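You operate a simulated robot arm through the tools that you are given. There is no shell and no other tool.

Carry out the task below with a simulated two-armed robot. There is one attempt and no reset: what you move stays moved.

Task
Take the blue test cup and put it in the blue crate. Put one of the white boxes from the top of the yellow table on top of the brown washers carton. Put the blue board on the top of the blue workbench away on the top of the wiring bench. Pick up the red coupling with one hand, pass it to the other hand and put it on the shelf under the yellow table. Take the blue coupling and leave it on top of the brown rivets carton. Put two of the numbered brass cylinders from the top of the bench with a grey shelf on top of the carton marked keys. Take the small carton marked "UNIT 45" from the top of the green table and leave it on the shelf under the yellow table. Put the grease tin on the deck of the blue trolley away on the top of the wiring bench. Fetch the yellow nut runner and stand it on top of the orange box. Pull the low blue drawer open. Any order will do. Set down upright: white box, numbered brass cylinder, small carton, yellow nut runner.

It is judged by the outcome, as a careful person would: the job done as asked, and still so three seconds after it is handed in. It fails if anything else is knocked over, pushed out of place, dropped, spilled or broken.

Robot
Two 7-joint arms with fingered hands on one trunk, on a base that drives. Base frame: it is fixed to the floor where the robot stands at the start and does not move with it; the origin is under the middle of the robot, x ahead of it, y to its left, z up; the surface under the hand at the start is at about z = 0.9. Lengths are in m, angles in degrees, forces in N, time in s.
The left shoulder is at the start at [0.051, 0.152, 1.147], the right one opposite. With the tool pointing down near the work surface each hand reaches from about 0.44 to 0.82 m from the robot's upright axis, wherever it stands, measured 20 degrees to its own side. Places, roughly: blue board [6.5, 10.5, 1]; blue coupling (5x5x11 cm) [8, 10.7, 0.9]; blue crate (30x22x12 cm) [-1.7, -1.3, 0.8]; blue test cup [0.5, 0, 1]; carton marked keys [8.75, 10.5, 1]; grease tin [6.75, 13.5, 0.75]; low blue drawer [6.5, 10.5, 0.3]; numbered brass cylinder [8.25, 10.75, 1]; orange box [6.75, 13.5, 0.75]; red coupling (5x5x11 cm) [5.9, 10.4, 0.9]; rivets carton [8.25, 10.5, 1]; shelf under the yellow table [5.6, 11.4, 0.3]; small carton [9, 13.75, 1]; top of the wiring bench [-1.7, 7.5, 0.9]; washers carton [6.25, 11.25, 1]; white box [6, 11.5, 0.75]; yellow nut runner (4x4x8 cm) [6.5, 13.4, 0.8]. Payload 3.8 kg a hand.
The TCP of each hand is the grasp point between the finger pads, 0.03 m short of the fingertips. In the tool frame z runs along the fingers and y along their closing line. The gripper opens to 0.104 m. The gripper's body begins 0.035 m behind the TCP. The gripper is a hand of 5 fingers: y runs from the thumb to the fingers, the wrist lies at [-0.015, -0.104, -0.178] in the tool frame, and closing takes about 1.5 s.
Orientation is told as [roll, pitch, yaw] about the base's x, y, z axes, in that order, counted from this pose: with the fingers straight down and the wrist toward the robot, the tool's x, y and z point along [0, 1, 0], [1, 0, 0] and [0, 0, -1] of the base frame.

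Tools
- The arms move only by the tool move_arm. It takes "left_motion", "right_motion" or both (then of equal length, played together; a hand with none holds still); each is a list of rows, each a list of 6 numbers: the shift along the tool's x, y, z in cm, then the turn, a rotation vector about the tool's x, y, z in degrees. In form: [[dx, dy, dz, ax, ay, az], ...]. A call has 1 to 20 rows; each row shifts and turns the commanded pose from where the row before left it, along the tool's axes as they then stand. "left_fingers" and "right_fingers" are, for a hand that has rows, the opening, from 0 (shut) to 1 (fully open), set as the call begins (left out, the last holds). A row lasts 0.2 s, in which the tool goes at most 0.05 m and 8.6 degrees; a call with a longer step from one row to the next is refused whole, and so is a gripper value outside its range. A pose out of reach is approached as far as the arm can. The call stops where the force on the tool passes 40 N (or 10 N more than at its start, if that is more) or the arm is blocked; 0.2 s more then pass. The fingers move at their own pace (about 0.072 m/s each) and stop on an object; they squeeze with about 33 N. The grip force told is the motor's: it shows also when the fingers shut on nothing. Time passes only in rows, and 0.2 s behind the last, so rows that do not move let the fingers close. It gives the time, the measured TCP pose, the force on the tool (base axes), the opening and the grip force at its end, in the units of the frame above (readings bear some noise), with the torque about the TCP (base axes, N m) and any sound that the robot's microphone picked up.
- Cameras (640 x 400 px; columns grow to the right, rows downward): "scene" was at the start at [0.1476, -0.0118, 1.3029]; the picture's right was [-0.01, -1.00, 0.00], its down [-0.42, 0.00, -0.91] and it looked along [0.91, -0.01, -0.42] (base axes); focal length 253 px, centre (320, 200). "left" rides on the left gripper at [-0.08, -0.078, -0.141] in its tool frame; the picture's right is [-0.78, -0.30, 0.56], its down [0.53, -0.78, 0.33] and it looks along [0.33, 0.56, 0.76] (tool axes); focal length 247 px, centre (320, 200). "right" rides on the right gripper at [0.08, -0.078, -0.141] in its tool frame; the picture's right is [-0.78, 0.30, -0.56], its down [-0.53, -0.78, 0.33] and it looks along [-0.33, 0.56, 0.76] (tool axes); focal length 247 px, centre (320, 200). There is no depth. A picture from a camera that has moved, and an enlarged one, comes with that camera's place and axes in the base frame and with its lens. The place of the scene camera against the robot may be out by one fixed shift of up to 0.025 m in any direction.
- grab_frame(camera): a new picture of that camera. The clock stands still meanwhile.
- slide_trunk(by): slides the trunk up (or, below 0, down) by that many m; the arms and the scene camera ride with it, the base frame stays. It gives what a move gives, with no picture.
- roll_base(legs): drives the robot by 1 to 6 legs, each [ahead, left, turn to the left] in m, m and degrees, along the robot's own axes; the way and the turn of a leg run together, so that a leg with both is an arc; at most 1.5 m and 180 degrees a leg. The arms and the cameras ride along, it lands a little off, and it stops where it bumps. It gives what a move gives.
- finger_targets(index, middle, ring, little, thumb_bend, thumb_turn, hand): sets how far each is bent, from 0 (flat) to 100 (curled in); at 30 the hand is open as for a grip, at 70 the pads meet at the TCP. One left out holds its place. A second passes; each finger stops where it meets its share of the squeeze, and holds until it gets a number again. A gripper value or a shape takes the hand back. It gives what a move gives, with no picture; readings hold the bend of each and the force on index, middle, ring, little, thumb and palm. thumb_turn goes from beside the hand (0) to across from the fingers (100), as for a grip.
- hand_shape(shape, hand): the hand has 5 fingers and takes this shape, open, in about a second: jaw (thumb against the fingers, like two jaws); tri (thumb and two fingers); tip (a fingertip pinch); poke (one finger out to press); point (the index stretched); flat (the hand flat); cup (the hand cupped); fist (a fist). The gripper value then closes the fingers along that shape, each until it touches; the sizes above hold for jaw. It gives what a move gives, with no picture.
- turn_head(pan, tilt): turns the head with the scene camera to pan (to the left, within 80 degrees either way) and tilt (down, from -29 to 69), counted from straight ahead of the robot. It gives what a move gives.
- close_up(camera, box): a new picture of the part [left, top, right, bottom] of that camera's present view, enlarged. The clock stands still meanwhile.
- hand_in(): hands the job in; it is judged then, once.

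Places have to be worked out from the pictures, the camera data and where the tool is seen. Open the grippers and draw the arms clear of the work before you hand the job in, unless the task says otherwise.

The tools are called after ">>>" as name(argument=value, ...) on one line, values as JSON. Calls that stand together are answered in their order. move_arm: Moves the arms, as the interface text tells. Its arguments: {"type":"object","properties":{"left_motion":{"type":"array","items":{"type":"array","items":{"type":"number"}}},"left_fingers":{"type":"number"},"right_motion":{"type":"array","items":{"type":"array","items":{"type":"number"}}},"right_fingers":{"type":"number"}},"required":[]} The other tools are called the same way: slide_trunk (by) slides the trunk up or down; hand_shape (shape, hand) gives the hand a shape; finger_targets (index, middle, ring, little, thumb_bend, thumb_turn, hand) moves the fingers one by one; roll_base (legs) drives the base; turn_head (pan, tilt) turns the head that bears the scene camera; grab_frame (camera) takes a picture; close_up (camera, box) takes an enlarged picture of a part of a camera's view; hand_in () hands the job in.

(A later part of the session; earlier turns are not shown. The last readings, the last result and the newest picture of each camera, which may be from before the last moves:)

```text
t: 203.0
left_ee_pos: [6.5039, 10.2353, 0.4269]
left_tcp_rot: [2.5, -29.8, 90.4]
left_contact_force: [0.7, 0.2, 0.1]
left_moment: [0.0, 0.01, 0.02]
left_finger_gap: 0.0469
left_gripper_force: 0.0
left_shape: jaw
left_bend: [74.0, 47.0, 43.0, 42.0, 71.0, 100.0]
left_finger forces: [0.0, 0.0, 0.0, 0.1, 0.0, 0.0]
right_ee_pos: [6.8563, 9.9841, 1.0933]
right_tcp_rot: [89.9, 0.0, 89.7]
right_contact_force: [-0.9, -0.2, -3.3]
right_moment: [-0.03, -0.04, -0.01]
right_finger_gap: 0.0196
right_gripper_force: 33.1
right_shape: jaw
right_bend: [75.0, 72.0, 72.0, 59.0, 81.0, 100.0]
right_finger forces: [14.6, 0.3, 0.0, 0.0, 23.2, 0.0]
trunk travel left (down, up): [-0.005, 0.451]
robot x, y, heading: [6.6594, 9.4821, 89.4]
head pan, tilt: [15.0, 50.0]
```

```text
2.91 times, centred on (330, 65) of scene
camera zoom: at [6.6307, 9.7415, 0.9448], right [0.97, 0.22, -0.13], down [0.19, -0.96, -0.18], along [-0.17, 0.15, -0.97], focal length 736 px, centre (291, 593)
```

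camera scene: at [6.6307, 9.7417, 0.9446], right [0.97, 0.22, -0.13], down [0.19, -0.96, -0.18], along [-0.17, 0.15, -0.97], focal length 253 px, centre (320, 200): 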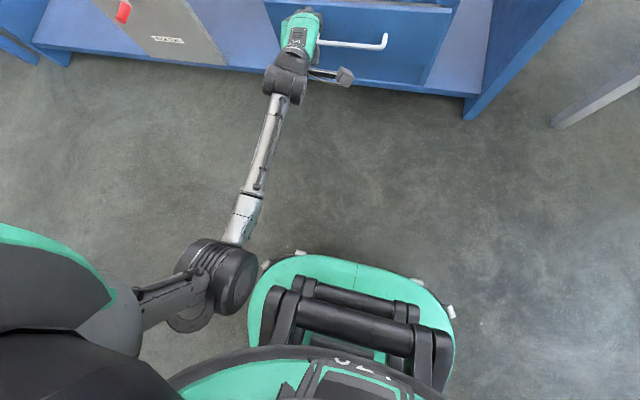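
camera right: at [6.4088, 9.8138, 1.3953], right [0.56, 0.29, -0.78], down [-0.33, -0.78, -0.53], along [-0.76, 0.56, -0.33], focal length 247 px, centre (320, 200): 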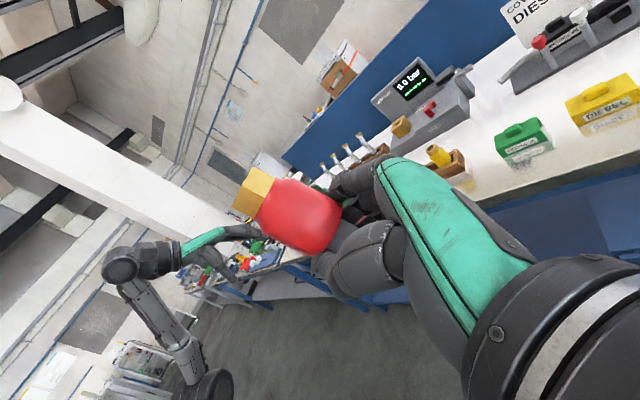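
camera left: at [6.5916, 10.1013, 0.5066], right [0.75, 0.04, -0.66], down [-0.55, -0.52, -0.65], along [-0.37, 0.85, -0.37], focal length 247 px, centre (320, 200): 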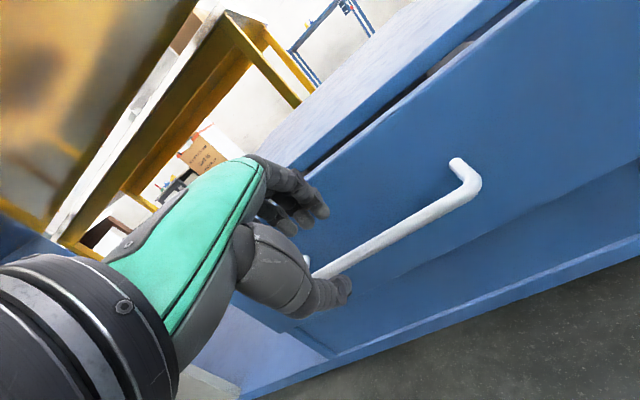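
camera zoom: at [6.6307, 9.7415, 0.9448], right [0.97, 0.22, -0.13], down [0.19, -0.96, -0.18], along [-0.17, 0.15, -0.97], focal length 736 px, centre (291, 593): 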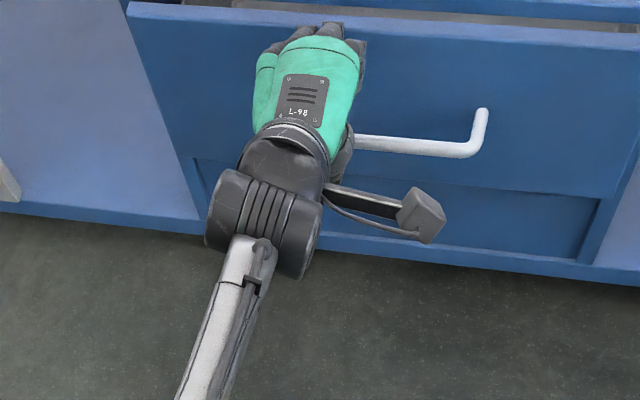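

I zoom in to see how the fingers stand relative to the bar at this opening.

>>> close_up(camera="left", box=[220, 140, 400, 330])

```text
2.11 times, centred on (310, 235) of left
camera zoom: at [6.5916, 10.1013, 0.5066], right [0.75, 0.04, -0.66], down [-0.55, -0.52, -0.65], along [-0.37, 0.85, -0.37], focal length 520 px, centre (341, 126)
```

zoom: 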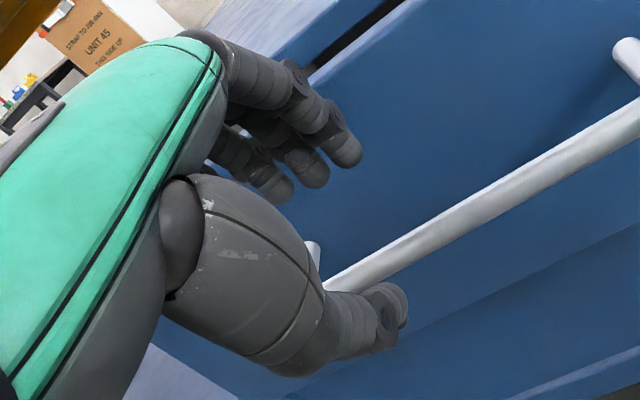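

Fingers are above and thumb below the bar line. I slide in along the finger direction by 6 cm so the fingertips go behind the bar.

>>> move_arm(left_motion=[[0, -0.25, 2, 0, 0, 0], [0, -0.25, 2, 0, 0, 0], [0, -0.3, 2, 0, 0, 0], [0, 0, 0, 0, 0, 0]])

>>> grab_frame(camera="left")

>>> close_up(camera="scene", box=[220, 0, 440, 130])

```text
t: 204.0
left_ee_pos: [6.5001, 10.256, 0.3679]
left_tcp_rot: [2.5, -29.7, 90.4]
left_contact_force: [-0.9, -5.2, 0.2]
left_moment: [0.14, 0.0, 0.11]
left_finger_gap: 0.0457
left_gripper_force: 0.2
left_shape: jaw
left_bend: [74.0, 49.0, 43.0, 42.0, 71.0, 100.0]
left_finger forces: [0.0, 4.9, 0.0, 0.0, 0.1, 0.0]
right_ee_pos: [6.8565, 9.9832, 1.0928]
right_tcp_rot: [90.0, 0.0, 89.6]
right_contact_force: [0.2, -0.6, -2.8]
right_moment: [0.0, -0.04, -0.01]
right_finger_gap: 0.0196
right_gripper_force: 33.3
right_shape: jaw
right_bend: [75.0, 72.0, 72.0, 59.0, 81.0, 100.0]
right_finger forces: [14.6, 0.4, 0.0, 0.0, 23.0, 0.0]
trunk travel left (down, up): [-0.005, 0.451]
robot x, y, heading: [6.6608, 9.4809, 89.7]
head pan, tilt: [15.0, 50.0]
```

```text
taken
camera left: at [6.5878, 10.122, 0.4495], right [0.75, 0.04, -0.66], down [-0.55, -0.52, -0.65], along [-0.37, 0.85, -0.37], focal length 247 px, centre (320, 200)
```

left: 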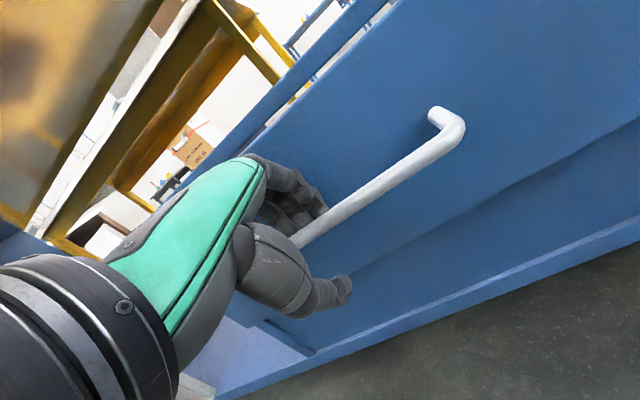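

```text
2.91 times, centred on (330, 65) of scene
camera zoom: at [6.6307, 9.7414, 0.9447], right [0.97, 0.22, -0.13], down [0.19, -0.96, -0.18], along [-0.17, 0.15, -0.97], focal length 736 px, centre (291, 593)
```

zoom: 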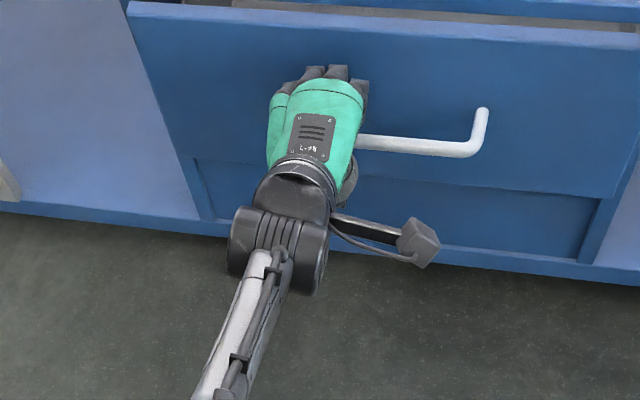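

The fingertips sit behind the bar. I close the hand on it.

>>> move_arm(left_motion=[[0, 0, 0, 0, 0, 0], [0, 0, 0, 0, 0, 0], [0, 0, 0, 0, 0, 0], [0, 0, 0, 0, 0, 0], [0, 0, 0, 0, 0, 0], [0, 0, 0, 0, 0, 0], [0, 0, 0, 0, 0, 0]], left_fingers=0)

>>> close_up(camera="left", box=[220, 100, 480, 330])

```text
t: 205.6
left_ee_pos: [6.5, 10.257, 0.3681]
left_tcp_rot: [2.5, -29.7, 90.3]
left_contact_force: [1.6, -2.5, -5.3]
left_moment: [0.01, 0.08, -0.04]
left_finger_gap: 0.0001
left_gripper_force: 33.1
left_shape: jaw
left_bend: [71.0, 75.0, 71.0, 54.0, 46.0, 100.0]
left_finger forces: [11.1, 0.0, 2.6, 2.4, 33.2, 0.1]
right_ee_pos: [6.8575, 9.984, 1.0919]
right_tcp_rot: [90.0, 0.1, 89.6]
right_contact_force: [-0.4, 0.0, -3.0]
right_moment: [-0.04, 0.03, -0.01]
right_finger_gap: 0.0195
right_gripper_force: 33.2
right_shape: jaw
right_bend: [75.0, 72.0, 72.0, 59.0, 81.0, 100.0]
right_finger forces: [14.6, 0.5, 0.0, 0.0, 23.1, 0.1]
trunk travel left (down, up): [-0.005, 0.451]
robot x, y, heading: [6.661, 9.4798, 89.6]
head pan, tilt: [15.0, 50.0]
```

```text
1.74 times, centred on (350, 215) of left
camera zoom: at [6.5879, 10.1221, 0.4485], right [0.75, 0.04, -0.66], down [-0.55, -0.53, -0.65], along [-0.37, 0.85, -0.37], focal length 430 px, centre (268, 174)
```

zoom: 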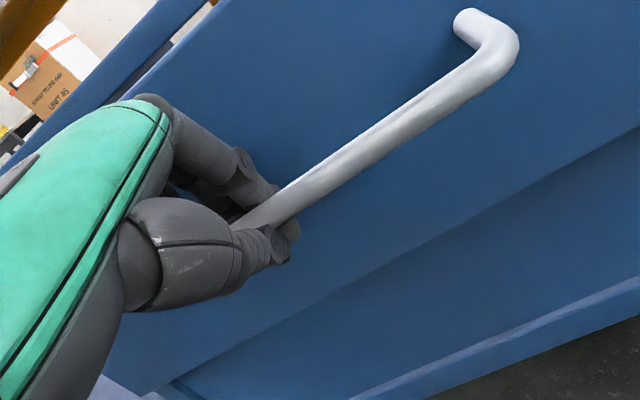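

The bar is in the grip. I pull by driving straight back 0.25 m.

>>> roll_base(legs=[[-0.25, 0, 0]])

>>> grab_frame(camera="left")

>>> grab_frame(camera="scene")

```text
t: 207.4
left_ee_pos: [6.4985, 10.0025, 0.3681]
left_tcp_rot: [2.5, -29.7, 90.5]
left_contact_force: [12.9, 0.0, -10.4]
left_moment: [-0.07, 0.05, -0.27]
left_finger_gap: 0.0
left_gripper_force: 33.1
left_shape: jaw
left_bend: [66.0, 75.0, 71.0, 54.0, 46.0, 100.0]
left_finger forces: [11.9, 0.1, 3.3, 2.6, 34.9, 0.0]
right_ee_pos: [6.8555, 9.7325, 1.0924]
right_tcp_rot: [90.0, 0.2, 89.7]
right_contact_force: [-0.2, -0.5, -2.3]
right_moment: [-0.04, 0.0, 0.0]
right_finger_gap: 0.0197
right_gripper_force: 33.0
right_shape: jaw
right_bend: [75.0, 72.0, 72.0, 59.0, 81.0, 100.0]
right_finger forces: [14.6, 0.4, 0.1, 0.0, 23.2, 0.0]
trunk travel left (down, up): [-0.005, 0.451]
robot x, y, heading: [6.655, 9.2289, 89.5]
head pan, tilt: [15.0, 50.0]
```

```text
taken
camera left: at [6.5862, 9.8688, 0.4486], right [0.75, 0.04, -0.66], down [-0.55, -0.53, -0.65], along [-0.37, 0.85, -0.37], focal length 247 px, centre (320, 200)
```

left: 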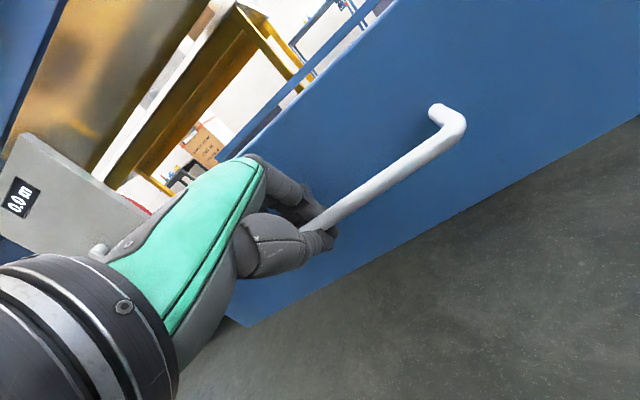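

```text
taken
camera scene: at [6.629, 9.4892, 0.9443], right [0.97, 0.22, -0.13], down [0.19, -0.96, -0.18], along [-0.17, 0.15, -0.97], focal length 253 px, centre (320, 200)
```

scene: 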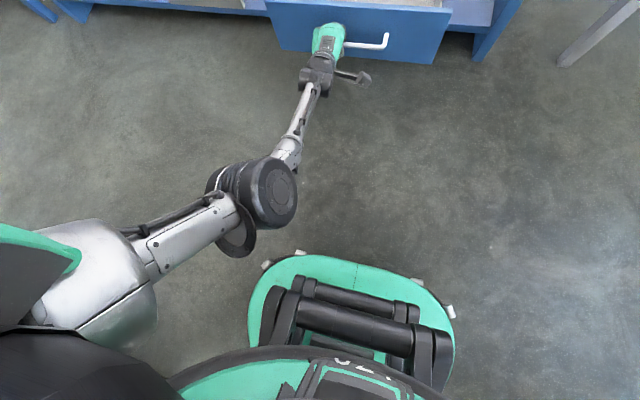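

The drawer came open by 25 cm. I open the hand a bit and withdraw along the finger direction.

>>> move_arm(left_motion=[[0, 0, 0, 0, 0, 0], [0, 0, 0, 0, 0, 0], [0, 0, 0, 0, 0, 0], [0, 0, 0, 0, 0, 0], [0, 0, -2, 0, 0, 0], [0, 0, -3, 0, 0, 0], [0, 0, -4, 0, 0, 0], [0, -1, -4, 0, 0, 0], [0, 0, 0, 0, 0, 0]], left_fingers=0.4)

>>> grab_frame(camera="left")

```text
t: 209.6
left_ee_pos: [6.5033, 9.9702, 0.525]
left_tcp_rot: [1.9, -35.0, 91.0]
left_contact_force: [-0.3, -0.4, -0.5]
left_moment: [0.01, 0.03, 0.0]
left_finger_gap: 0.0417
left_gripper_force: 0.1
left_shape: jaw
left_bend: [74.0, 49.0, 46.0, 44.0, 72.0, 100.0]
left_finger forces: [0.1, 0.0, 0.0, 0.1, 0.0, 0.0]
right_ee_pos: [6.8546, 9.736, 1.0858]
right_tcp_rot: [89.8, 0.4, 89.7]
right_contact_force: [0.8, -0.8, -2.7]
right_moment: [-0.02, -0.01, 0.02]
right_finger_gap: 0.0195
right_gripper_force: 33.1
right_shape: jaw
right_bend: [75.0, 72.0, 72.0, 59.0, 81.0, 100.0]
right_finger forces: [14.7, 0.4, 0.1, 0.0, 23.0, 0.0]
trunk travel left (down, up): [-0.005, 0.451]
robot x, y, heading: [6.66, 9.2314, 89.8]
head pan, tilt: [15.0, 50.0]
stopped in row 9 (left hand): the arm was blocked; the commanded pose is now the measured one
```

```text
taken
camera left: at [6.5909, 9.829, 0.5938], right [0.76, 0.11, -0.65], down [-0.54, -0.47, -0.7], along [-0.38, 0.88, -0.3], focal length 247 px, centre (320, 200)
```

left: 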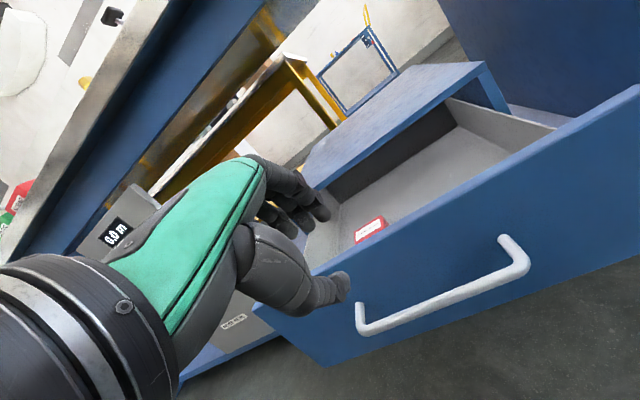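

The drawer is open. I back away, raise trunk and hands, and look for a way round to the yellow table behind this bench.

>>> roll_base(legs=[[-0.15, 0, 0]])

>>> slide_trunk(by=0.22)

>>> turn_head(pan=-40, tilt=15)

>>> grab_frame(camera="scene")

>>> turn_head(pan=10, tilt=5)

>>> grab_frame(camera="scene")

```text
t: 211.0
left_ee_pos: [6.5019, 9.8173, 0.5326]
left_tcp_rot: [2.0, -35.3, 91.0]
left_contact_force: [0.4, 0.9, 0.3]
left_moment: [-0.03, -0.01, 0.01]
left_finger_gap: 0.0414
left_gripper_force: 0.1
left_shape: jaw
left_bend: [74.0, 49.0, 46.0, 44.0, 72.0, 100.0]
left_finger forces: [0.0, 0.0, 0.0, 0.0, 0.0, 0.1]
right_ee_pos: [6.8533, 9.5797, 1.0933]
right_tcp_rot: [90.0, 0.0, 89.7]
right_contact_force: [0.0, -0.4, -2.0]
right_moment: [0.0, -0.03, 0.02]
right_finger_gap: 0.0194
right_gripper_force: 32.5
right_shape: jaw
right_bend: [75.0, 72.0, 72.0, 59.0, 81.0, 100.0]
right_finger forces: [14.6, 0.4, 0.0, 0.0, 23.3, 0.0]
trunk travel left (down, up): [-0.005, 0.451]
robot x, y, heading: [6.6573, 9.0777, 89.9]
head pan, tilt: [15.0, 50.0]
```

```text
t: 213.3
left_ee_pos: [6.5022, 9.8189, 0.7503]
left_tcp_rot: [1.9, -35.2, 91.0]
left_contact_force: [0.7, 0.0, -0.5]
left_moment: [-0.02, 0.01, 0.03]
left_finger_gap: 0.0418
left_gripper_force: 0.3
left_shape: jaw
left_bend: [74.0, 49.0, 46.0, 44.0, 72.0, 100.0]
left_finger forces: [0.0, 0.0, 0.0, 0.0, 0.1, 0.0]
right_ee_pos: [6.8534, 9.5816, 1.3123]
right_tcp_rot: [89.9, 0.1, 89.9]
right_contact_force: [0.3, 0.2, -2.6]
right_moment: [0.0, 0.03, 0.05]
right_finger_gap: 0.0196
right_gripper_force: 33.6
right_shape: jaw
right_bend: [75.0, 72.0, 72.0, 59.0, 81.0, 100.0]
right_finger forces: [14.5, 0.3, 0.0, 0.0, 23.0, 0.0]
trunk travel left (down, up): [-0.225, 0.231]
robot x, y, heading: [6.6561, 9.0791, 89.6]
head pan, tilt: [15.0, 50.0]
```

```text
t: 214.6
left_ee_pos: [6.5014, 9.8163, 0.7503]
left_tcp_rot: [2.0, -35.3, 91.0]
left_contact_force: [0.0, 0.3, -0.6]
left_moment: [0.0, 0.0, 0.04]
left_finger_gap: 0.0418
left_gripper_force: 0.1
left_shape: jaw
left_bend: [74.0, 49.0, 46.0, 44.0, 72.0, 100.0]
left_finger forces: [0.1, 0.0, 0.0, 0.0, 0.0, 0.0]
right_ee_pos: [6.8533, 9.5796, 1.3119]
right_tcp_rot: [90.1, 0.1, 89.7]
right_contact_force: [0.0, -0.8, -2.6]
right_moment: [-0.02, -0.03, 0.01]
right_finger_gap: 0.0196
right_gripper_force: 33.2
right_shape: jaw
right_bend: [75.0, 72.0, 72.0, 59.0, 81.0, 100.0]
right_finger forces: [14.5, 0.3, 0.1, 0.0, 22.8, 0.0]
trunk travel left (down, up): [-0.225, 0.231]
robot x, y, heading: [6.6565, 9.0774, 89.7]
head pan, tilt: [-40.0, 15.0]
```

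```text
taken
camera scene: at [6.7069, 9.2034, 1.3085], right [0.76, -0.64, 0.09], down [-0.17, -0.33, -0.93], along [0.62, 0.69, -0.36], focal length 253 px, centre (320, 200)
```

scene: 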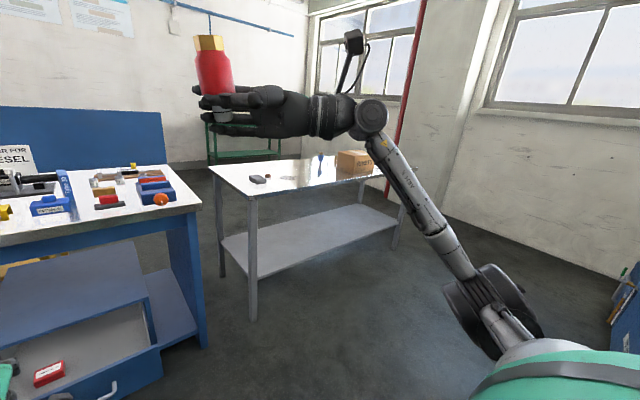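

```text
t: 215.8
left_ee_pos: [6.5025, 9.8177, 0.7511]
left_tcp_rot: [2.0, -35.3, 91.0]
left_contact_force: [0.3, -0.6, -0.5]
left_moment: [0.01, 0.0, 0.01]
left_finger_gap: 0.0417
left_gripper_force: 0.1
left_shape: jaw
left_bend: [74.0, 49.0, 46.0, 44.0, 72.0, 100.0]
left_finger forces: [0.0, 0.0, 0.0, 0.1, 0.1, 0.0]
right_ee_pos: [6.8536, 9.5811, 1.3124]
right_tcp_rot: [89.9, 0.0, 89.7]
right_contact_force: [0.2, 0.5, -2.3]
right_moment: [0.0, -0.01, 0.01]
right_finger_gap: 0.0196
right_gripper_force: 33.1
right_shape: jaw
right_bend: [75.0, 72.0, 72.0, 59.0, 81.0, 100.0]
right_finger forces: [14.4, 0.3, 0.0, 0.0, 22.9, 0.0]
trunk travel left (down, up): [-0.225, 0.231]
robot x, y, heading: [6.6555, 9.0789, 89.7]
head pan, tilt: [10.0, 5.0]
```

```text
taken
camera scene: at [6.6311, 9.2248, 1.3219], right [0.99, 0.17, -0.02], down [0.01, -0.23, -0.97], along [-0.17, 0.96, -0.23], focal length 253 px, centre (320, 200)
```

scene: 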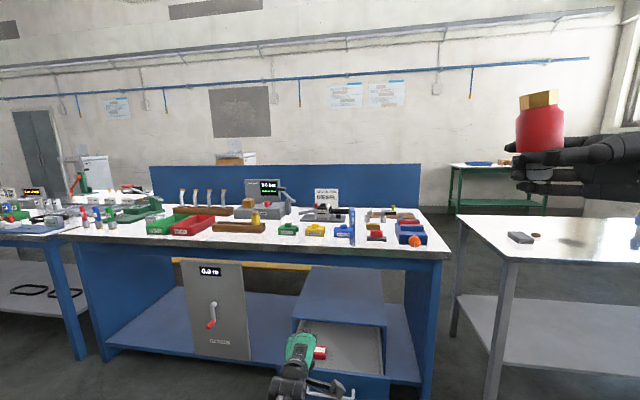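

Between workbench and window wall there is a bench with a grey shelf (x≈7.2–8.8) and free floor east of it (x 8.9–10.3). Since that bench has the blue coupling and cylinders, I can work there with the free left hand first. I raise and straighten the left hand.

>>> move_arm(left_motion=[[0, 2, -2, 0, 0, 0], [0, 2, -3, 7, 0, 0], [0, 2, -3, 7, 0, 0], [0, 2, -3, 7, 0, 0], [0, 0, -4, 7, 0, 0], [0, 0, -4, 7, 0, 0], [0, -2, -4, 0, 0, 0], [0, -2, -4, 0, 0, 0], [0, -2, -4, 0, 0, 0], [0, -2, -4, 0, 0, 0], [0, -2, -4, 0, 0, 0], [0, 0, -4, 0, 0, 0], [0, 0, 0, 0, 0, 0]], left_fingers=1)

>>> roll_base(legs=[[0, -1.45, 0]])

>>> turn_head(pan=0, tilt=18)

>>> grab_frame(camera="scene")

```text
t: 218.6
left_ee_pos: [6.5206, 9.7173, 1.2066]
left_tcp_rot: [1.6, -0.3, 92.1]
left_contact_force: [-0.4, 0.6, -0.5]
left_moment: [-0.01, -0.01, -0.03]
left_finger_gap: 0.104
left_gripper_force: 0.1
left_shape: jaw
left_bend: [30.0, 30.0, 30.0, 30.0, 30.0, 98.0]
left_finger forces: [0.1, 0.0, 0.1, 0.1, 0.0, 0.0]
right_ee_pos: [6.8532, 9.5809, 1.3125]
right_tcp_rot: [90.0, 0.1, 89.7]
right_contact_force: [0.6, 0.3, -2.7]
right_moment: [-0.06, -0.02, -0.02]
right_finger_gap: 0.0197
right_gripper_force: 33.0
right_shape: jaw
right_bend: [75.0, 72.0, 72.0, 59.0, 81.0, 100.0]
right_finger forces: [14.5, 0.3, 0.0, 0.0, 22.9, 0.0]
trunk travel left (down, up): [-0.225, 0.231]
robot x, y, heading: [6.6573, 9.0753, 89.8]
head pan, tilt: [10.0, 5.0]
```

```text
t: 222.2
left_ee_pos: [7.1121, 9.715, 1.2103]
left_tcp_rot: [1.7, -0.5, 91.3]
left_contact_force: [0.8, -1.2, 1.6]
left_moment: [0.03, 0.06, 0.02]
left_finger_gap: 0.1041
left_gripper_force: 0.0
left_shape: jaw
left_bend: [30.0, 30.0, 30.0, 30.0, 30.0, 97.0]
left_finger forces: [0.0, 0.1, 0.0, 0.0, 0.0, 0.0]
right_ee_pos: [7.4425, 9.5718, 1.3139]
right_tcp_rot: [90.0, -0.2, 89.1]
right_contact_force: [0.6, -1.6, -2.3]
right_moment: [0.0, 0.0, -0.01]
right_finger_gap: 0.0196
right_gripper_force: 32.7
right_shape: jaw
right_bend: [75.0, 72.0, 72.0, 59.0, 81.0, 100.0]
right_finger forces: [14.7, 0.4, 0.0, 0.0, 23.3, 0.1]
trunk travel left (down, up): [-0.225, 0.231]
robot x, y, heading: [7.2336, 9.08, 88.4]
head pan, tilt: [10.0, 5.0]
stopped in leg 1: the robot was blocked; the commanded pose is now the measured one
```

```text
t: 222.9
left_ee_pos: [7.1105, 9.7221, 1.2058]
left_tcp_rot: [1.5, -0.2, 91.4]
left_contact_force: [-0.1, -0.4, -0.2]
left_moment: [-0.02, 0.04, -0.05]
left_finger_gap: 0.1036
left_gripper_force: 0.0
left_shape: jaw
left_bend: [30.0, 30.0, 30.0, 30.0, 30.0, 97.0]
left_finger forces: [0.0, 0.1, 0.0, 0.0, 0.1, 0.1]
right_ee_pos: [7.442, 9.5799, 1.3104]
right_tcp_rot: [89.9, 0.1, 88.9]
right_contact_force: [1.1, -0.3, -2.8]
right_moment: [-0.05, 0.0, 0.03]
right_finger_gap: 0.0194
right_gripper_force: 32.8
right_shape: jaw
right_bend: [75.0, 72.0, 72.0, 59.0, 81.0, 100.0]
right_finger forces: [14.8, 0.4, 0.0, 0.0, 23.1, 0.0]
trunk travel left (down, up): [-0.225, 0.231]
robot x, y, heading: [7.2313, 9.0777, 89.1]
head pan, tilt: [0.0, 18.0]
```

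```text
taken
camera scene: at [7.2311, 9.2269, 1.3005], right [1.0, -0.02, 0.0], down [-0.01, -0.44, -0.9], along [0.02, 0.9, -0.44], focal length 253 px, centre (320, 200)
```

scene: 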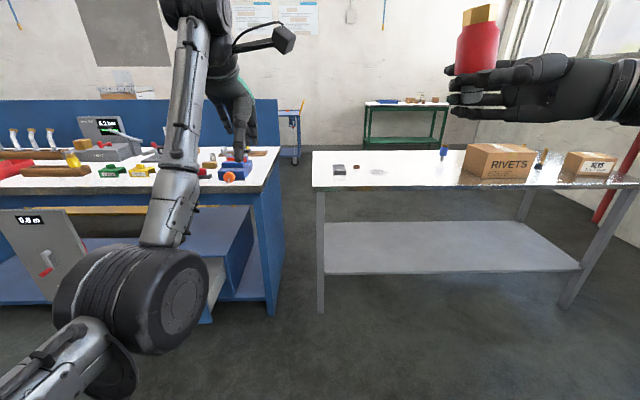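

The base bumped something on its right at x≈7.5. I look to the right and down to see what it was.

>>> turn_head(pan=-80, tilt=40)

>>> grab_frame(camera="scene")

>>> turn_head(pan=-80, tilt=10)

>>> grab_frame(camera="scene")

```text
t: 224.4
left_ee_pos: [7.1089, 9.7222, 1.2055]
left_tcp_rot: [1.7, -0.3, 91.3]
left_contact_force: [0.6, -0.4, 0.2]
left_moment: [0.02, -0.05, 0.0]
left_finger_gap: 0.1038
left_gripper_force: 0.0
left_shape: jaw
left_bend: [30.0, 30.0, 30.0, 30.0, 30.0, 97.0]
left_finger forces: [0.1, 0.0, 0.1, 0.0, 0.0, 0.1]
right_ee_pos: [7.4407, 9.5783, 1.3122]
right_tcp_rot: [89.9, 0.2, 89.0]
right_contact_force: [0.3, 0.7, -3.9]
right_moment: [-0.01, 0.0, -0.01]
right_finger_gap: 0.0197
right_gripper_force: 33.3
right_shape: jaw
right_bend: [75.0, 72.0, 72.0, 59.0, 81.0, 100.0]
right_finger forces: [14.9, 0.4, 0.0, 0.0, 23.1, 0.1]
trunk travel left (down, up): [-0.225, 0.231]
robot x, y, heading: [7.2332, 9.0809, 88.6]
head pan, tilt: [-80.0, 40.0]
```

```text
taken
camera scene: at [7.3117, 9.1414, 1.2774], right [0.15, -0.98, 0.14], down [-0.64, -0.21, -0.74], along [0.76, 0.03, -0.66], focal length 253 px, centre (320, 200)
```

scene: 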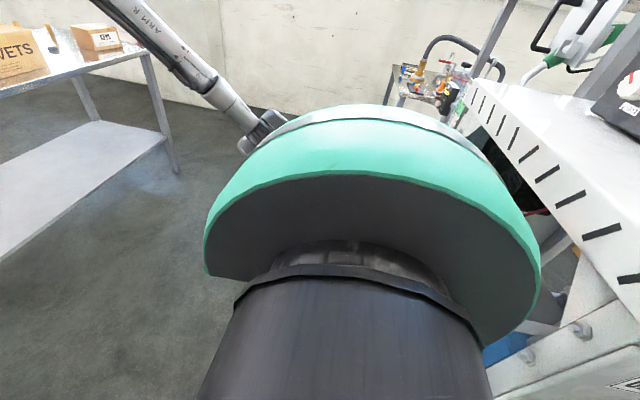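

```text
t: 225.4
left_ee_pos: [7.1092, 9.7193, 1.2053]
left_tcp_rot: [1.6, -0.2, 91.4]
left_contact_force: [0.0, -0.4, -0.4]
left_moment: [-0.02, 0.02, -0.01]
left_finger_gap: 0.1038
left_gripper_force: 0.2
left_shape: jaw
left_bend: [30.0, 30.0, 30.0, 30.0, 30.0, 97.0]
left_finger forces: [0.0, 0.0, 0.0, 0.0, 0.0, 0.0]
right_ee_pos: [7.4408, 9.579, 1.3119]
right_tcp_rot: [89.9, 0.1, 89.1]
right_contact_force: [0.4, -0.5, -2.4]
right_moment: [-0.02, -0.03, 0.02]
right_finger_gap: 0.0197
right_gripper_force: 32.9
right_shape: jaw
right_bend: [75.0, 72.0, 72.0, 59.0, 81.0, 100.0]
right_finger forces: [14.8, 0.4, 0.0, 0.0, 23.2, 0.0]
trunk travel left (down, up): [-0.225, 0.231]
robot x, y, heading: [7.2395, 9.0809, 88.4]
head pan, tilt: [-80.0, 10.0]
```

```text
taken
camera scene: at [7.3197, 9.1493, 1.3243], right [0.15, -0.98, 0.14], down [-0.18, -0.17, -0.97], along [0.97, 0.12, -0.2], focal length 253 px, centre (320, 200)
```

scene: 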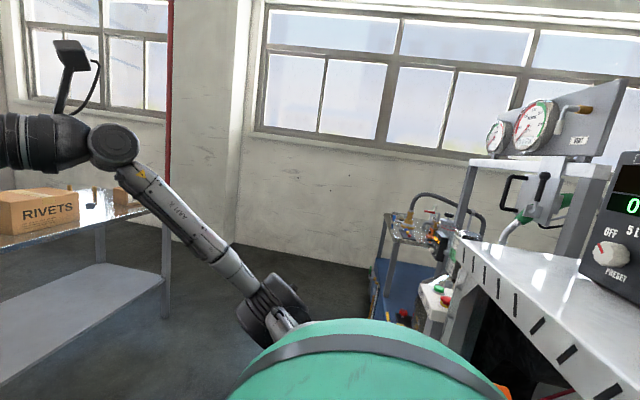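

It was the heavy cabinet's edge at y<9.05; nothing seems moved. I go forward 0.35 m first, then strafe right.

>>> roll_base(legs=[[0.38, 0, 1.2], [0, -1.0, 0]])

>>> turn_head(pan=0, tilt=30)

>>> grab_frame(camera="scene")

```text
t: 232.6
left_ee_pos: [8.0971, 10.1033, 1.2071]
left_tcp_rot: [1.6, -0.4, 93.0]
left_contact_force: [-0.2, -0.5, 0.4]
left_moment: [-0.05, -0.01, 0.04]
left_finger_gap: 0.1037
left_gripper_force: 0.1
left_shape: jaw
left_bend: [30.0, 30.0, 30.0, 30.0, 30.0, 97.0]
left_finger forces: [0.1, 0.0, 0.0, 0.0, 0.0, 0.0]
right_ee_pos: [8.4315, 9.9697, 1.3128]
right_tcp_rot: [89.8, 0.1, 90.6]
right_contact_force: [-1.1, -0.2, -4.0]
right_moment: [0.01, -0.01, -0.01]
right_finger_gap: 0.0195
right_gripper_force: 33.3
right_shape: jaw
right_bend: [75.0, 72.0, 72.0, 59.0, 81.0, 100.0]
right_finger forces: [14.7, 0.4, 0.0, 0.0, 23.1, 0.0]
trunk travel left (down, up): [-0.225, 0.231]
robot x, y, heading: [8.2449, 9.4626, 90.4]
head pan, tilt: [-80.0, 10.0]
```

```text
t: 234.1
left_ee_pos: [8.0974, 10.1034, 1.206]
left_tcp_rot: [1.6, -0.3, 92.9]
left_contact_force: [0.8, -0.3, -0.7]
left_moment: [0.01, -0.02, 0.0]
left_finger_gap: 0.1041
left_gripper_force: 0.3
left_shape: jaw
left_bend: [30.0, 30.0, 30.0, 30.0, 30.0, 97.0]
left_finger forces: [0.0, 0.1, 0.0, 0.0, 0.1, 0.0]
right_ee_pos: [8.4321, 9.9712, 1.3115]
right_tcp_rot: [89.9, 0.1, 90.5]
right_contact_force: [-0.1, -0.1, -2.4]
right_moment: [-0.05, -0.01, 0.0]
right_finger_gap: 0.0196
right_gripper_force: 33.0
right_shape: jaw
right_bend: [75.0, 72.0, 72.0, 59.0, 81.0, 100.0]
right_finger forces: [14.7, 0.4, 0.0, 0.1, 23.1, 0.0]
trunk travel left (down, up): [-0.225, 0.231]
robot x, y, heading: [8.2443, 9.4655, 90.4]
head pan, tilt: [0.0, 30.0]
```

```text
taken
camera scene: at [8.231, 9.606, 1.2819], right [1.0, 0.01, 0.0], down [0.0, -0.62, -0.79], along [0.0, 0.79, -0.62], focal length 253 px, centre (320, 200)
```

scene: 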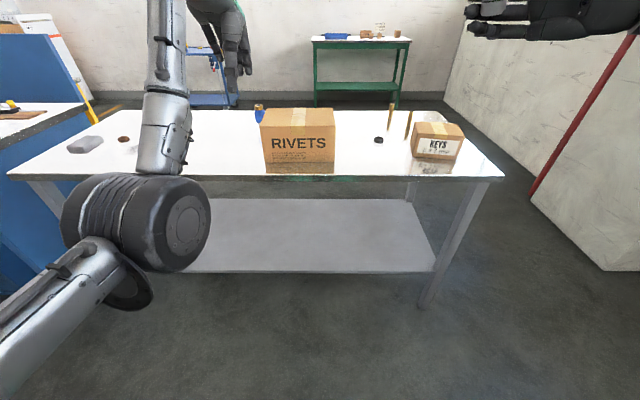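

I see the RIVETS and KEYS cartons, the blue coupling behind RIVETS and thin pieces near KEYS. I zoom in.

>>> close_up(camera="scene", box=[340, 90, 480, 170])

>>> close_up(camera="scene", box=[220, 80, 360, 190])

>>> close_up(camera="scene", box=[40, 110, 160, 180])

>>> grab_frame(camera="left")

>>> grab_frame(camera="right")

```text
4.57 times, centred on (410, 130) of scene
camera zoom: at [8.231, 9.606, 1.2819], right [1.0, 0.01, 0.0], down [0.0, -0.62, -0.79], along [0.0, 0.79, -0.62], focal length 1157 px, centre (-91, 520)
```

zoom: 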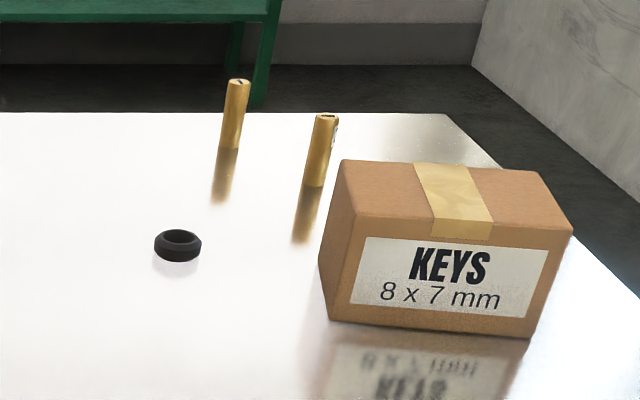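

```text
3.64 times, centred on (290, 135) of scene
camera zoom: at [8.231, 9.606, 1.2819], right [1.0, 0.01, 0.0], down [0.0, -0.62, -0.79], along [0.0, 0.79, -0.62], focal length 920 px, centre (429, 436)
```

zoom: 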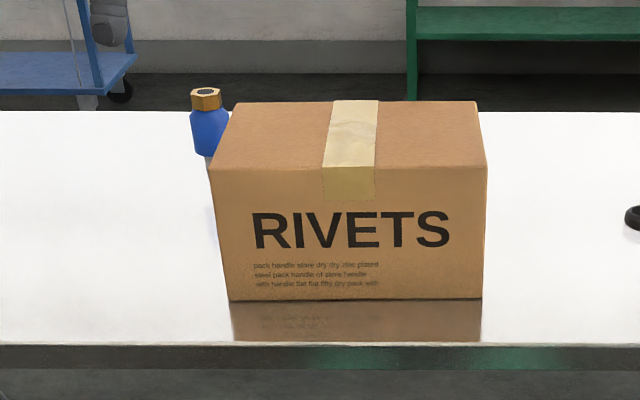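

```text
5.33 times, centred on (100, 145) of scene
camera zoom: at [8.231, 9.606, 1.2819], right [1.0, 0.01, 0.0], down [0.0, -0.62, -0.79], along [0.0, 0.79, -0.62], focal length 1350 px, centre (1493, 493)
```

zoom: 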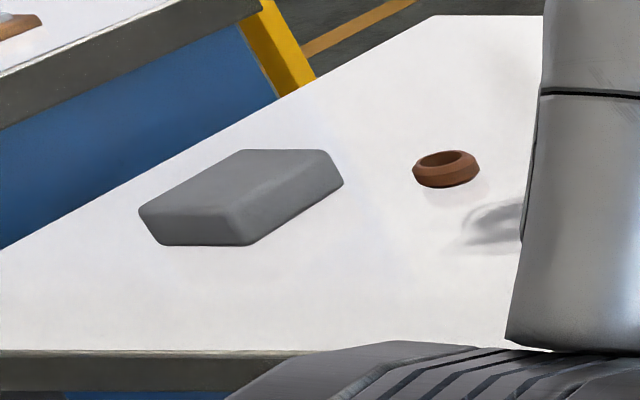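

```text
taken
camera left: at [8.1853, 10.0301, 1.3447], right [0.77, -0.25, -0.58], down [-0.5, -0.8, -0.32], along [-0.38, 0.54, -0.75], focal length 247 px, centre (320, 200)
```

left: 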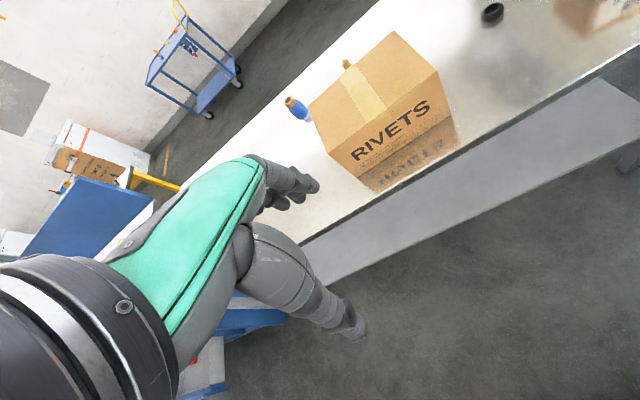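

```text
taken
camera right: at [8.574, 9.8932, 1.3946], right [0.56, 0.3, -0.78], down [-0.32, -0.78, -0.53], along [-0.77, 0.55, -0.34], focal length 247 px, centre (320, 200)
```

right: 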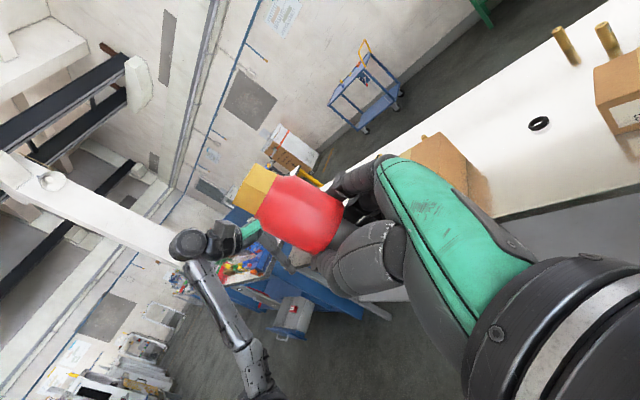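

Rivets carton ≈ x 8.055–8.278, y 10.345–10.507, top z≈1.015; blue coupling at ≈[8.015,10.567], table z≈0.9. I drive in so the left hand is above the coupling.

>>> roll_base(legs=[[0.45, 0.055, -0.4]])

>>> grab_frame(camera="left")

>>> grab_frame(camera="scene")

```text
t: 236.9
left_ee_pos: [8.0475, 10.5682, 1.207]
left_tcp_rot: [1.6, -0.3, 92.5]
left_contact_force: [0.2, -0.2, 0.2]
left_moment: [0.03, 0.03, 0.0]
left_finger_gap: 0.1039
left_gripper_force: 0.1
left_shape: jaw
left_bend: [30.0, 30.0, 30.0, 30.0, 30.0, 97.0]
left_finger forces: [0.0, 0.0, 0.0, 0.0, 0.0, 0.0]
right_ee_pos: [8.3809, 10.4309, 1.3113]
right_tcp_rot: [90.0, 0.1, 90.0]
right_contact_force: [-0.2, -0.2, -2.7]
right_moment: [-0.02, -0.04, 0.01]
right_finger_gap: 0.0193
right_gripper_force: 32.7
right_shape: jaw
right_bend: [75.0, 72.0, 72.0, 59.0, 81.0, 100.0]
right_finger forces: [14.7, 0.3, 0.0, 0.1, 23.1, 0.1]
trunk travel left (down, up): [-0.225, 0.231]
robot x, y, heading: [8.1871, 9.927, 90.0]
head pan, tilt: [0.0, 30.0]
```

```text
taken
camera left: at [8.1343, 10.4936, 1.3451], right [0.77, -0.26, -0.58], down [-0.51, -0.8, -0.32], along [-0.38, 0.54, -0.75], focal length 247 px, centre (320, 200)
```

left: 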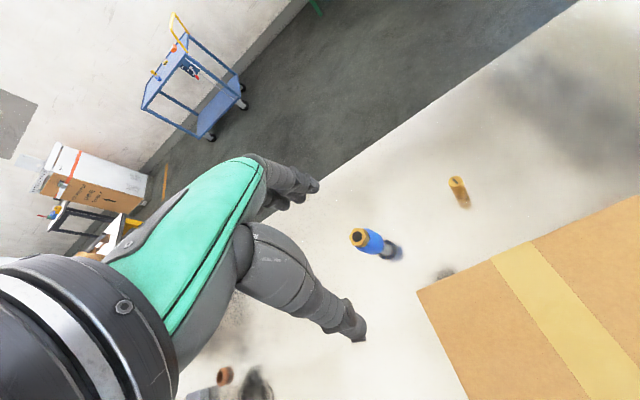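

```text
taken
camera scene: at [8.1764, 10.0692, 1.282], right [1.0, 0.0, 0.0], down [0.0, -0.62, -0.79], along [0.0, 0.79, -0.62], focal length 253 px, centre (320, 200)
```

scene: 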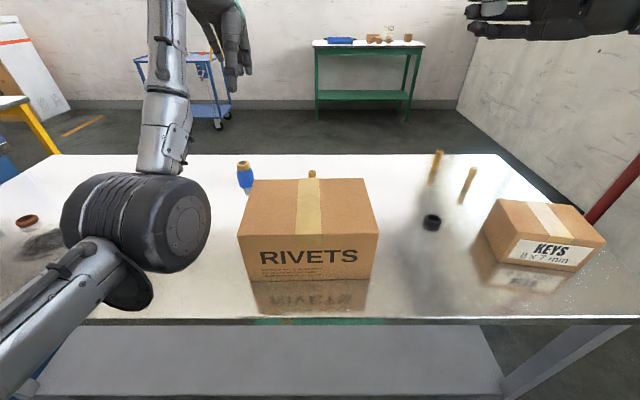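

Stereo from two left-camera views puts the coupling's top nearer [7.985,10.66,0.955], i.e. the bench is lower than 0.9. I move above that point and look again.

>>> move_arm(left_motion=[[2, 3, 0, 0, 0, 0], [2, 3, 0, 0, 0, 0], [2, 3, 0, 0, 0, 0], [0, 0, 4, 0, 0, 0], [0, 0, 4, 0, 0, 0], [0, 0, 3, 0, 0, 0], [0, 0, 0, 0, 0, 0]], left_fingers=1)

>>> grab_frame(camera="left")

>>> close_up(camera="scene", box=[180, 100, 400, 240])

```text
t: 238.5
left_ee_pos: [7.9796, 10.6554, 1.0987]
left_tcp_rot: [1.6, -0.4, 92.5]
left_contact_force: [0.7, -0.8, 0.6]
left_moment: [0.03, 0.01, 0.02]
left_finger_gap: 0.1038
left_gripper_force: 0.0
left_shape: jaw
left_bend: [30.0, 30.0, 30.0, 30.0, 30.0, 97.0]
left_finger forces: [0.0, 0.0, 0.0, 0.0, 0.0, 0.0]
right_ee_pos: [8.3814, 10.4313, 1.3127]
right_tcp_rot: [90.0, 0.2, 90.0]
right_contact_force: [-0.2, 0.4, -3.0]
right_moment: [0.0, -0.02, 0.0]
right_finger_gap: 0.0197
right_gripper_force: 33.3
right_shape: jaw
right_bend: [75.0, 72.0, 72.0, 59.0, 81.0, 100.0]
right_finger forces: [14.7, 0.4, 0.1, 0.0, 23.2, 0.1]
trunk travel left (down, up): [-0.225, 0.231]
robot x, y, heading: [8.187, 9.9284, 89.8]
head pan, tilt: [0.0, 30.0]
```

```text
taken
camera left: at [8.067, 10.5816, 1.2379], right [0.77, -0.26, -0.58], down [-0.51, -0.8, -0.32], along [-0.38, 0.54, -0.75], focal length 247 px, centre (320, 200)
```

left: 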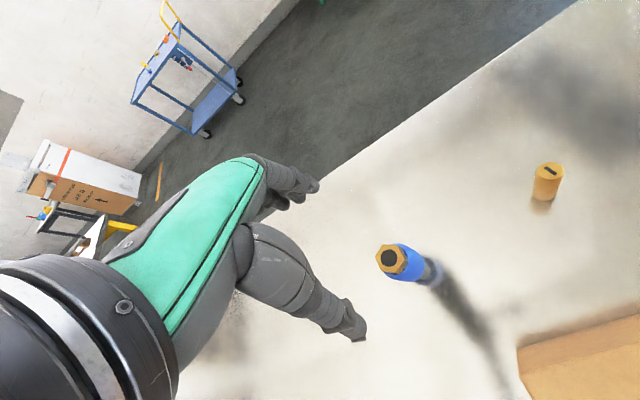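

```text
2.86 times, centred on (290, 170) of scene
camera zoom: at [8.1765, 10.0696, 1.2819], right [1.0, 0.0, 0.0], down [0.0, -0.62, -0.79], along [0.0, 0.79, -0.62], focal length 723 px, centre (406, 286)
```

zoom: 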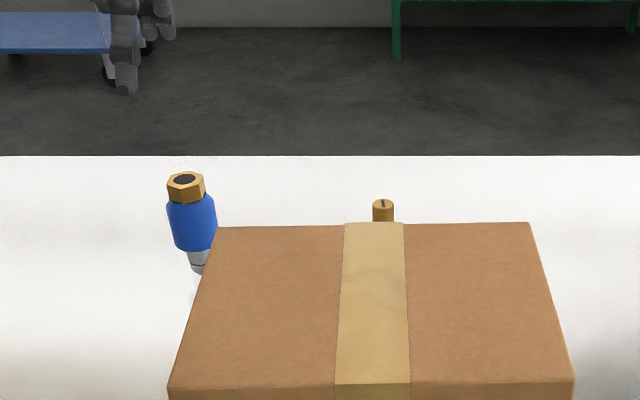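

Consistent: nut top at ≈[7.988,10.656,0.963]. I lower around it and close.

>>> move_arm(left_motion=[[-0.8, 0.1, 4, 0, 0, 0], [0, 0, 4, 0, 0, 0], [0, 0, 4, 0, 0, 0], [0, 0, 3.8, 0, 0, 0], [0, 0, 0, 0, 0, 0]])

>>> grab_frame(camera="left")

>>> close_up(camera="scene", box=[180, 100, 400, 240])

```text
t: 239.7
left_ee_pos: [7.984, 10.6583, 0.9407]
left_tcp_rot: [1.6, -0.3, 92.5]
left_contact_force: [-0.2, -0.5, 0.3]
left_moment: [-0.01, 0.01, 0.0]
left_finger_gap: 0.104
left_gripper_force: 0.0
left_shape: jaw
left_bend: [30.0, 30.0, 30.0, 30.0, 30.0, 97.0]
left_finger forces: [0.0, 0.1, 0.0, 0.0, 0.0, 0.0]
right_ee_pos: [8.381, 10.432, 1.3126]
right_tcp_rot: [89.9, 0.1, 90.0]
right_contact_force: [-0.2, -0.1, -3.9]
right_moment: [0.01, -0.01, -0.02]
right_finger_gap: 0.0199
right_gripper_force: 33.2
right_shape: jaw
right_bend: [75.0, 72.0, 72.0, 59.0, 81.0, 100.0]
right_finger forces: [14.6, 0.5, 0.1, 0.1, 23.1, 0.0]
trunk travel left (down, up): [-0.225, 0.231]
robot x, y, heading: [8.1896, 9.9225, 89.7]
head pan, tilt: [0.0, 30.0]
```

```text
taken
camera left: at [8.0718, 10.5843, 1.0793], right [0.77, -0.26, -0.58], down [-0.51, -0.8, -0.32], along [-0.38, 0.54, -0.75], focal length 247 px, centre (320, 200)
```

left: 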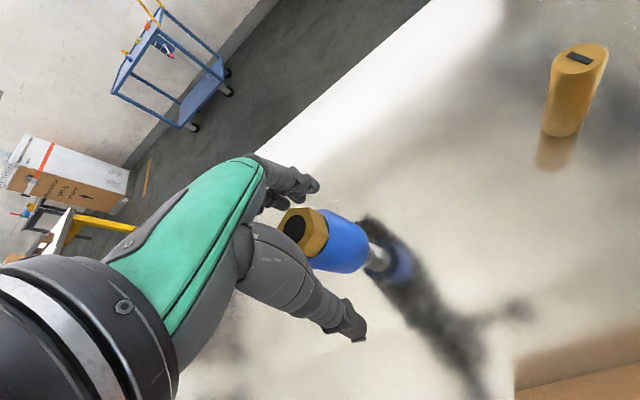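

```text
2.86 times, centred on (290, 170) of scene
camera zoom: at [8.1765, 10.0693, 1.282], right [1.0, 0.0, 0.0], down [0.0, -0.62, -0.79], along [0.0, 0.79, -0.62], focal length 723 px, centre (406, 286)
```

zoom: 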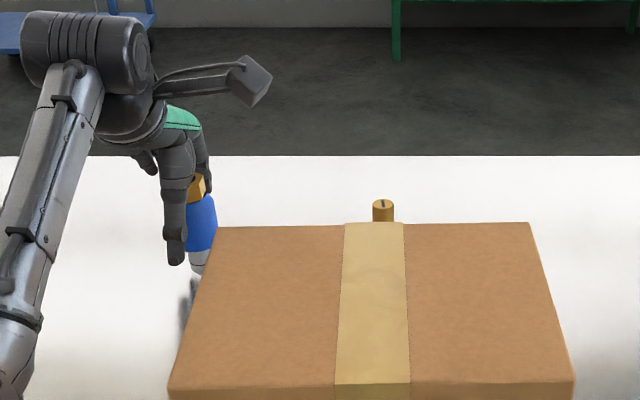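

The nut is centred between thumb and fingers. Closing.

>>> move_arm(left_motion=[[0, 0, 0, 0, 0, 0], [0, 0, 0, 0, 0, 0], [0, 0, 0, 0, 0, 0], [0, 0, 0, 0, 0, 0], [0, 0, 0, 0, 0, 0], [0, 0, 0, 0, 0, 0], [0, 0, 0, 0, 0, 0], [0, 0, 0, 0, 0, 0]], left_fingers=0)

>>> move_arm(left_motion=[[0, 0, -1, 0, 0, 0], [0, 0, -3, 0, 0, 0], [0, 0, -4, 0, 0, 0], [0, 0, -4, 0, 0, 0], [0, 0, -3, 0, 0, 0], [0, 0, 0, 0, 0, 0]])

>>> grab_frame(camera="left")

>>> grab_frame(camera="scene")

```text
t: 241.5
left_ee_pos: [7.9846, 10.6577, 0.9402]
left_tcp_rot: [1.5, -0.3, 92.5]
left_contact_force: [0.2, -1.1, 1.0]
left_moment: [-0.07, -0.02, -0.02]
left_finger_gap: 0.032
left_gripper_force: 33.2
left_shape: jaw
left_bend: [74.0, 54.0, 56.0, 53.0, 75.0, 100.0]
left_finger forces: [18.3, 8.6, 0.0, 0.0, 27.9, 0.0]
right_ee_pos: [8.3806, 10.4312, 1.3118]
right_tcp_rot: [89.9, 0.1, 90.0]
right_contact_force: [0.6, -0.2, -2.2]
right_moment: [-0.02, -0.05, 0.02]
right_finger_gap: 0.0195
right_gripper_force: 33.1
right_shape: jaw
right_bend: [75.0, 72.0, 72.0, 59.0, 81.0, 100.0]
right_finger forces: [14.6, 0.4, 0.0, 0.0, 23.1, 0.0]
trunk travel left (down, up): [-0.225, 0.231]
robot x, y, heading: [8.1874, 9.9272, 89.8]
head pan, tilt: [0.0, 30.0]
```

```text
t: 242.9
left_ee_pos: [7.9872, 10.6576, 1.0912]
left_tcp_rot: [1.5, -0.2, 92.5]
left_contact_force: [0.2, 0.1, -2.8]
left_moment: [0.02, -0.01, -0.04]
left_finger_gap: 0.0317
left_gripper_force: 33.4
left_shape: jaw
left_bend: [74.0, 54.0, 56.0, 53.0, 75.0, 100.0]
left_finger forces: [18.5, 8.9, 0.0, 0.1, 27.2, 0.0]
right_ee_pos: [8.3807, 10.433, 1.311]
right_tcp_rot: [89.8, 0.0, 90.0]
right_contact_force: [-0.4, 0.1, -2.9]
right_moment: [-0.02, 0.01, 0.01]
right_finger_gap: 0.0197
right_gripper_force: 33.2
right_shape: jaw
right_bend: [75.0, 72.0, 72.0, 59.0, 81.0, 100.0]
right_finger forces: [14.6, 0.4, 0.0, 0.0, 23.1, 0.1]
trunk travel left (down, up): [-0.225, 0.231]
robot x, y, heading: [8.1874, 9.9271, 89.8]
head pan, tilt: [0.0, 30.0]
```

```text
taken
camera left: at [8.0748, 10.5831, 1.2304], right [0.77, -0.26, -0.58], down [-0.51, -0.8, -0.32], along [-0.38, 0.54, -0.75], focal length 247 px, centre (320, 200)
```

left: 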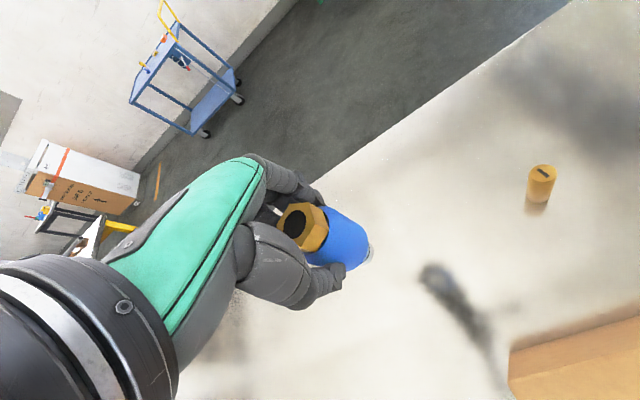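

```text
taken
camera scene: at [8.1761, 10.0704, 1.2817], right [1.0, 0.0, 0.0], down [0.0, -0.62, -0.79], along [0.0, 0.79, -0.62], focal length 253 px, centre (320, 200)
```

scene: 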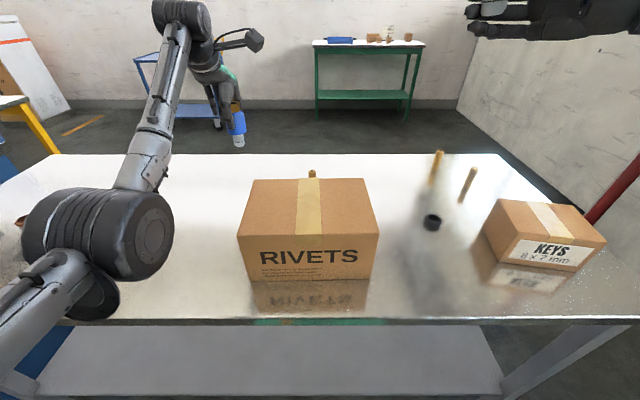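

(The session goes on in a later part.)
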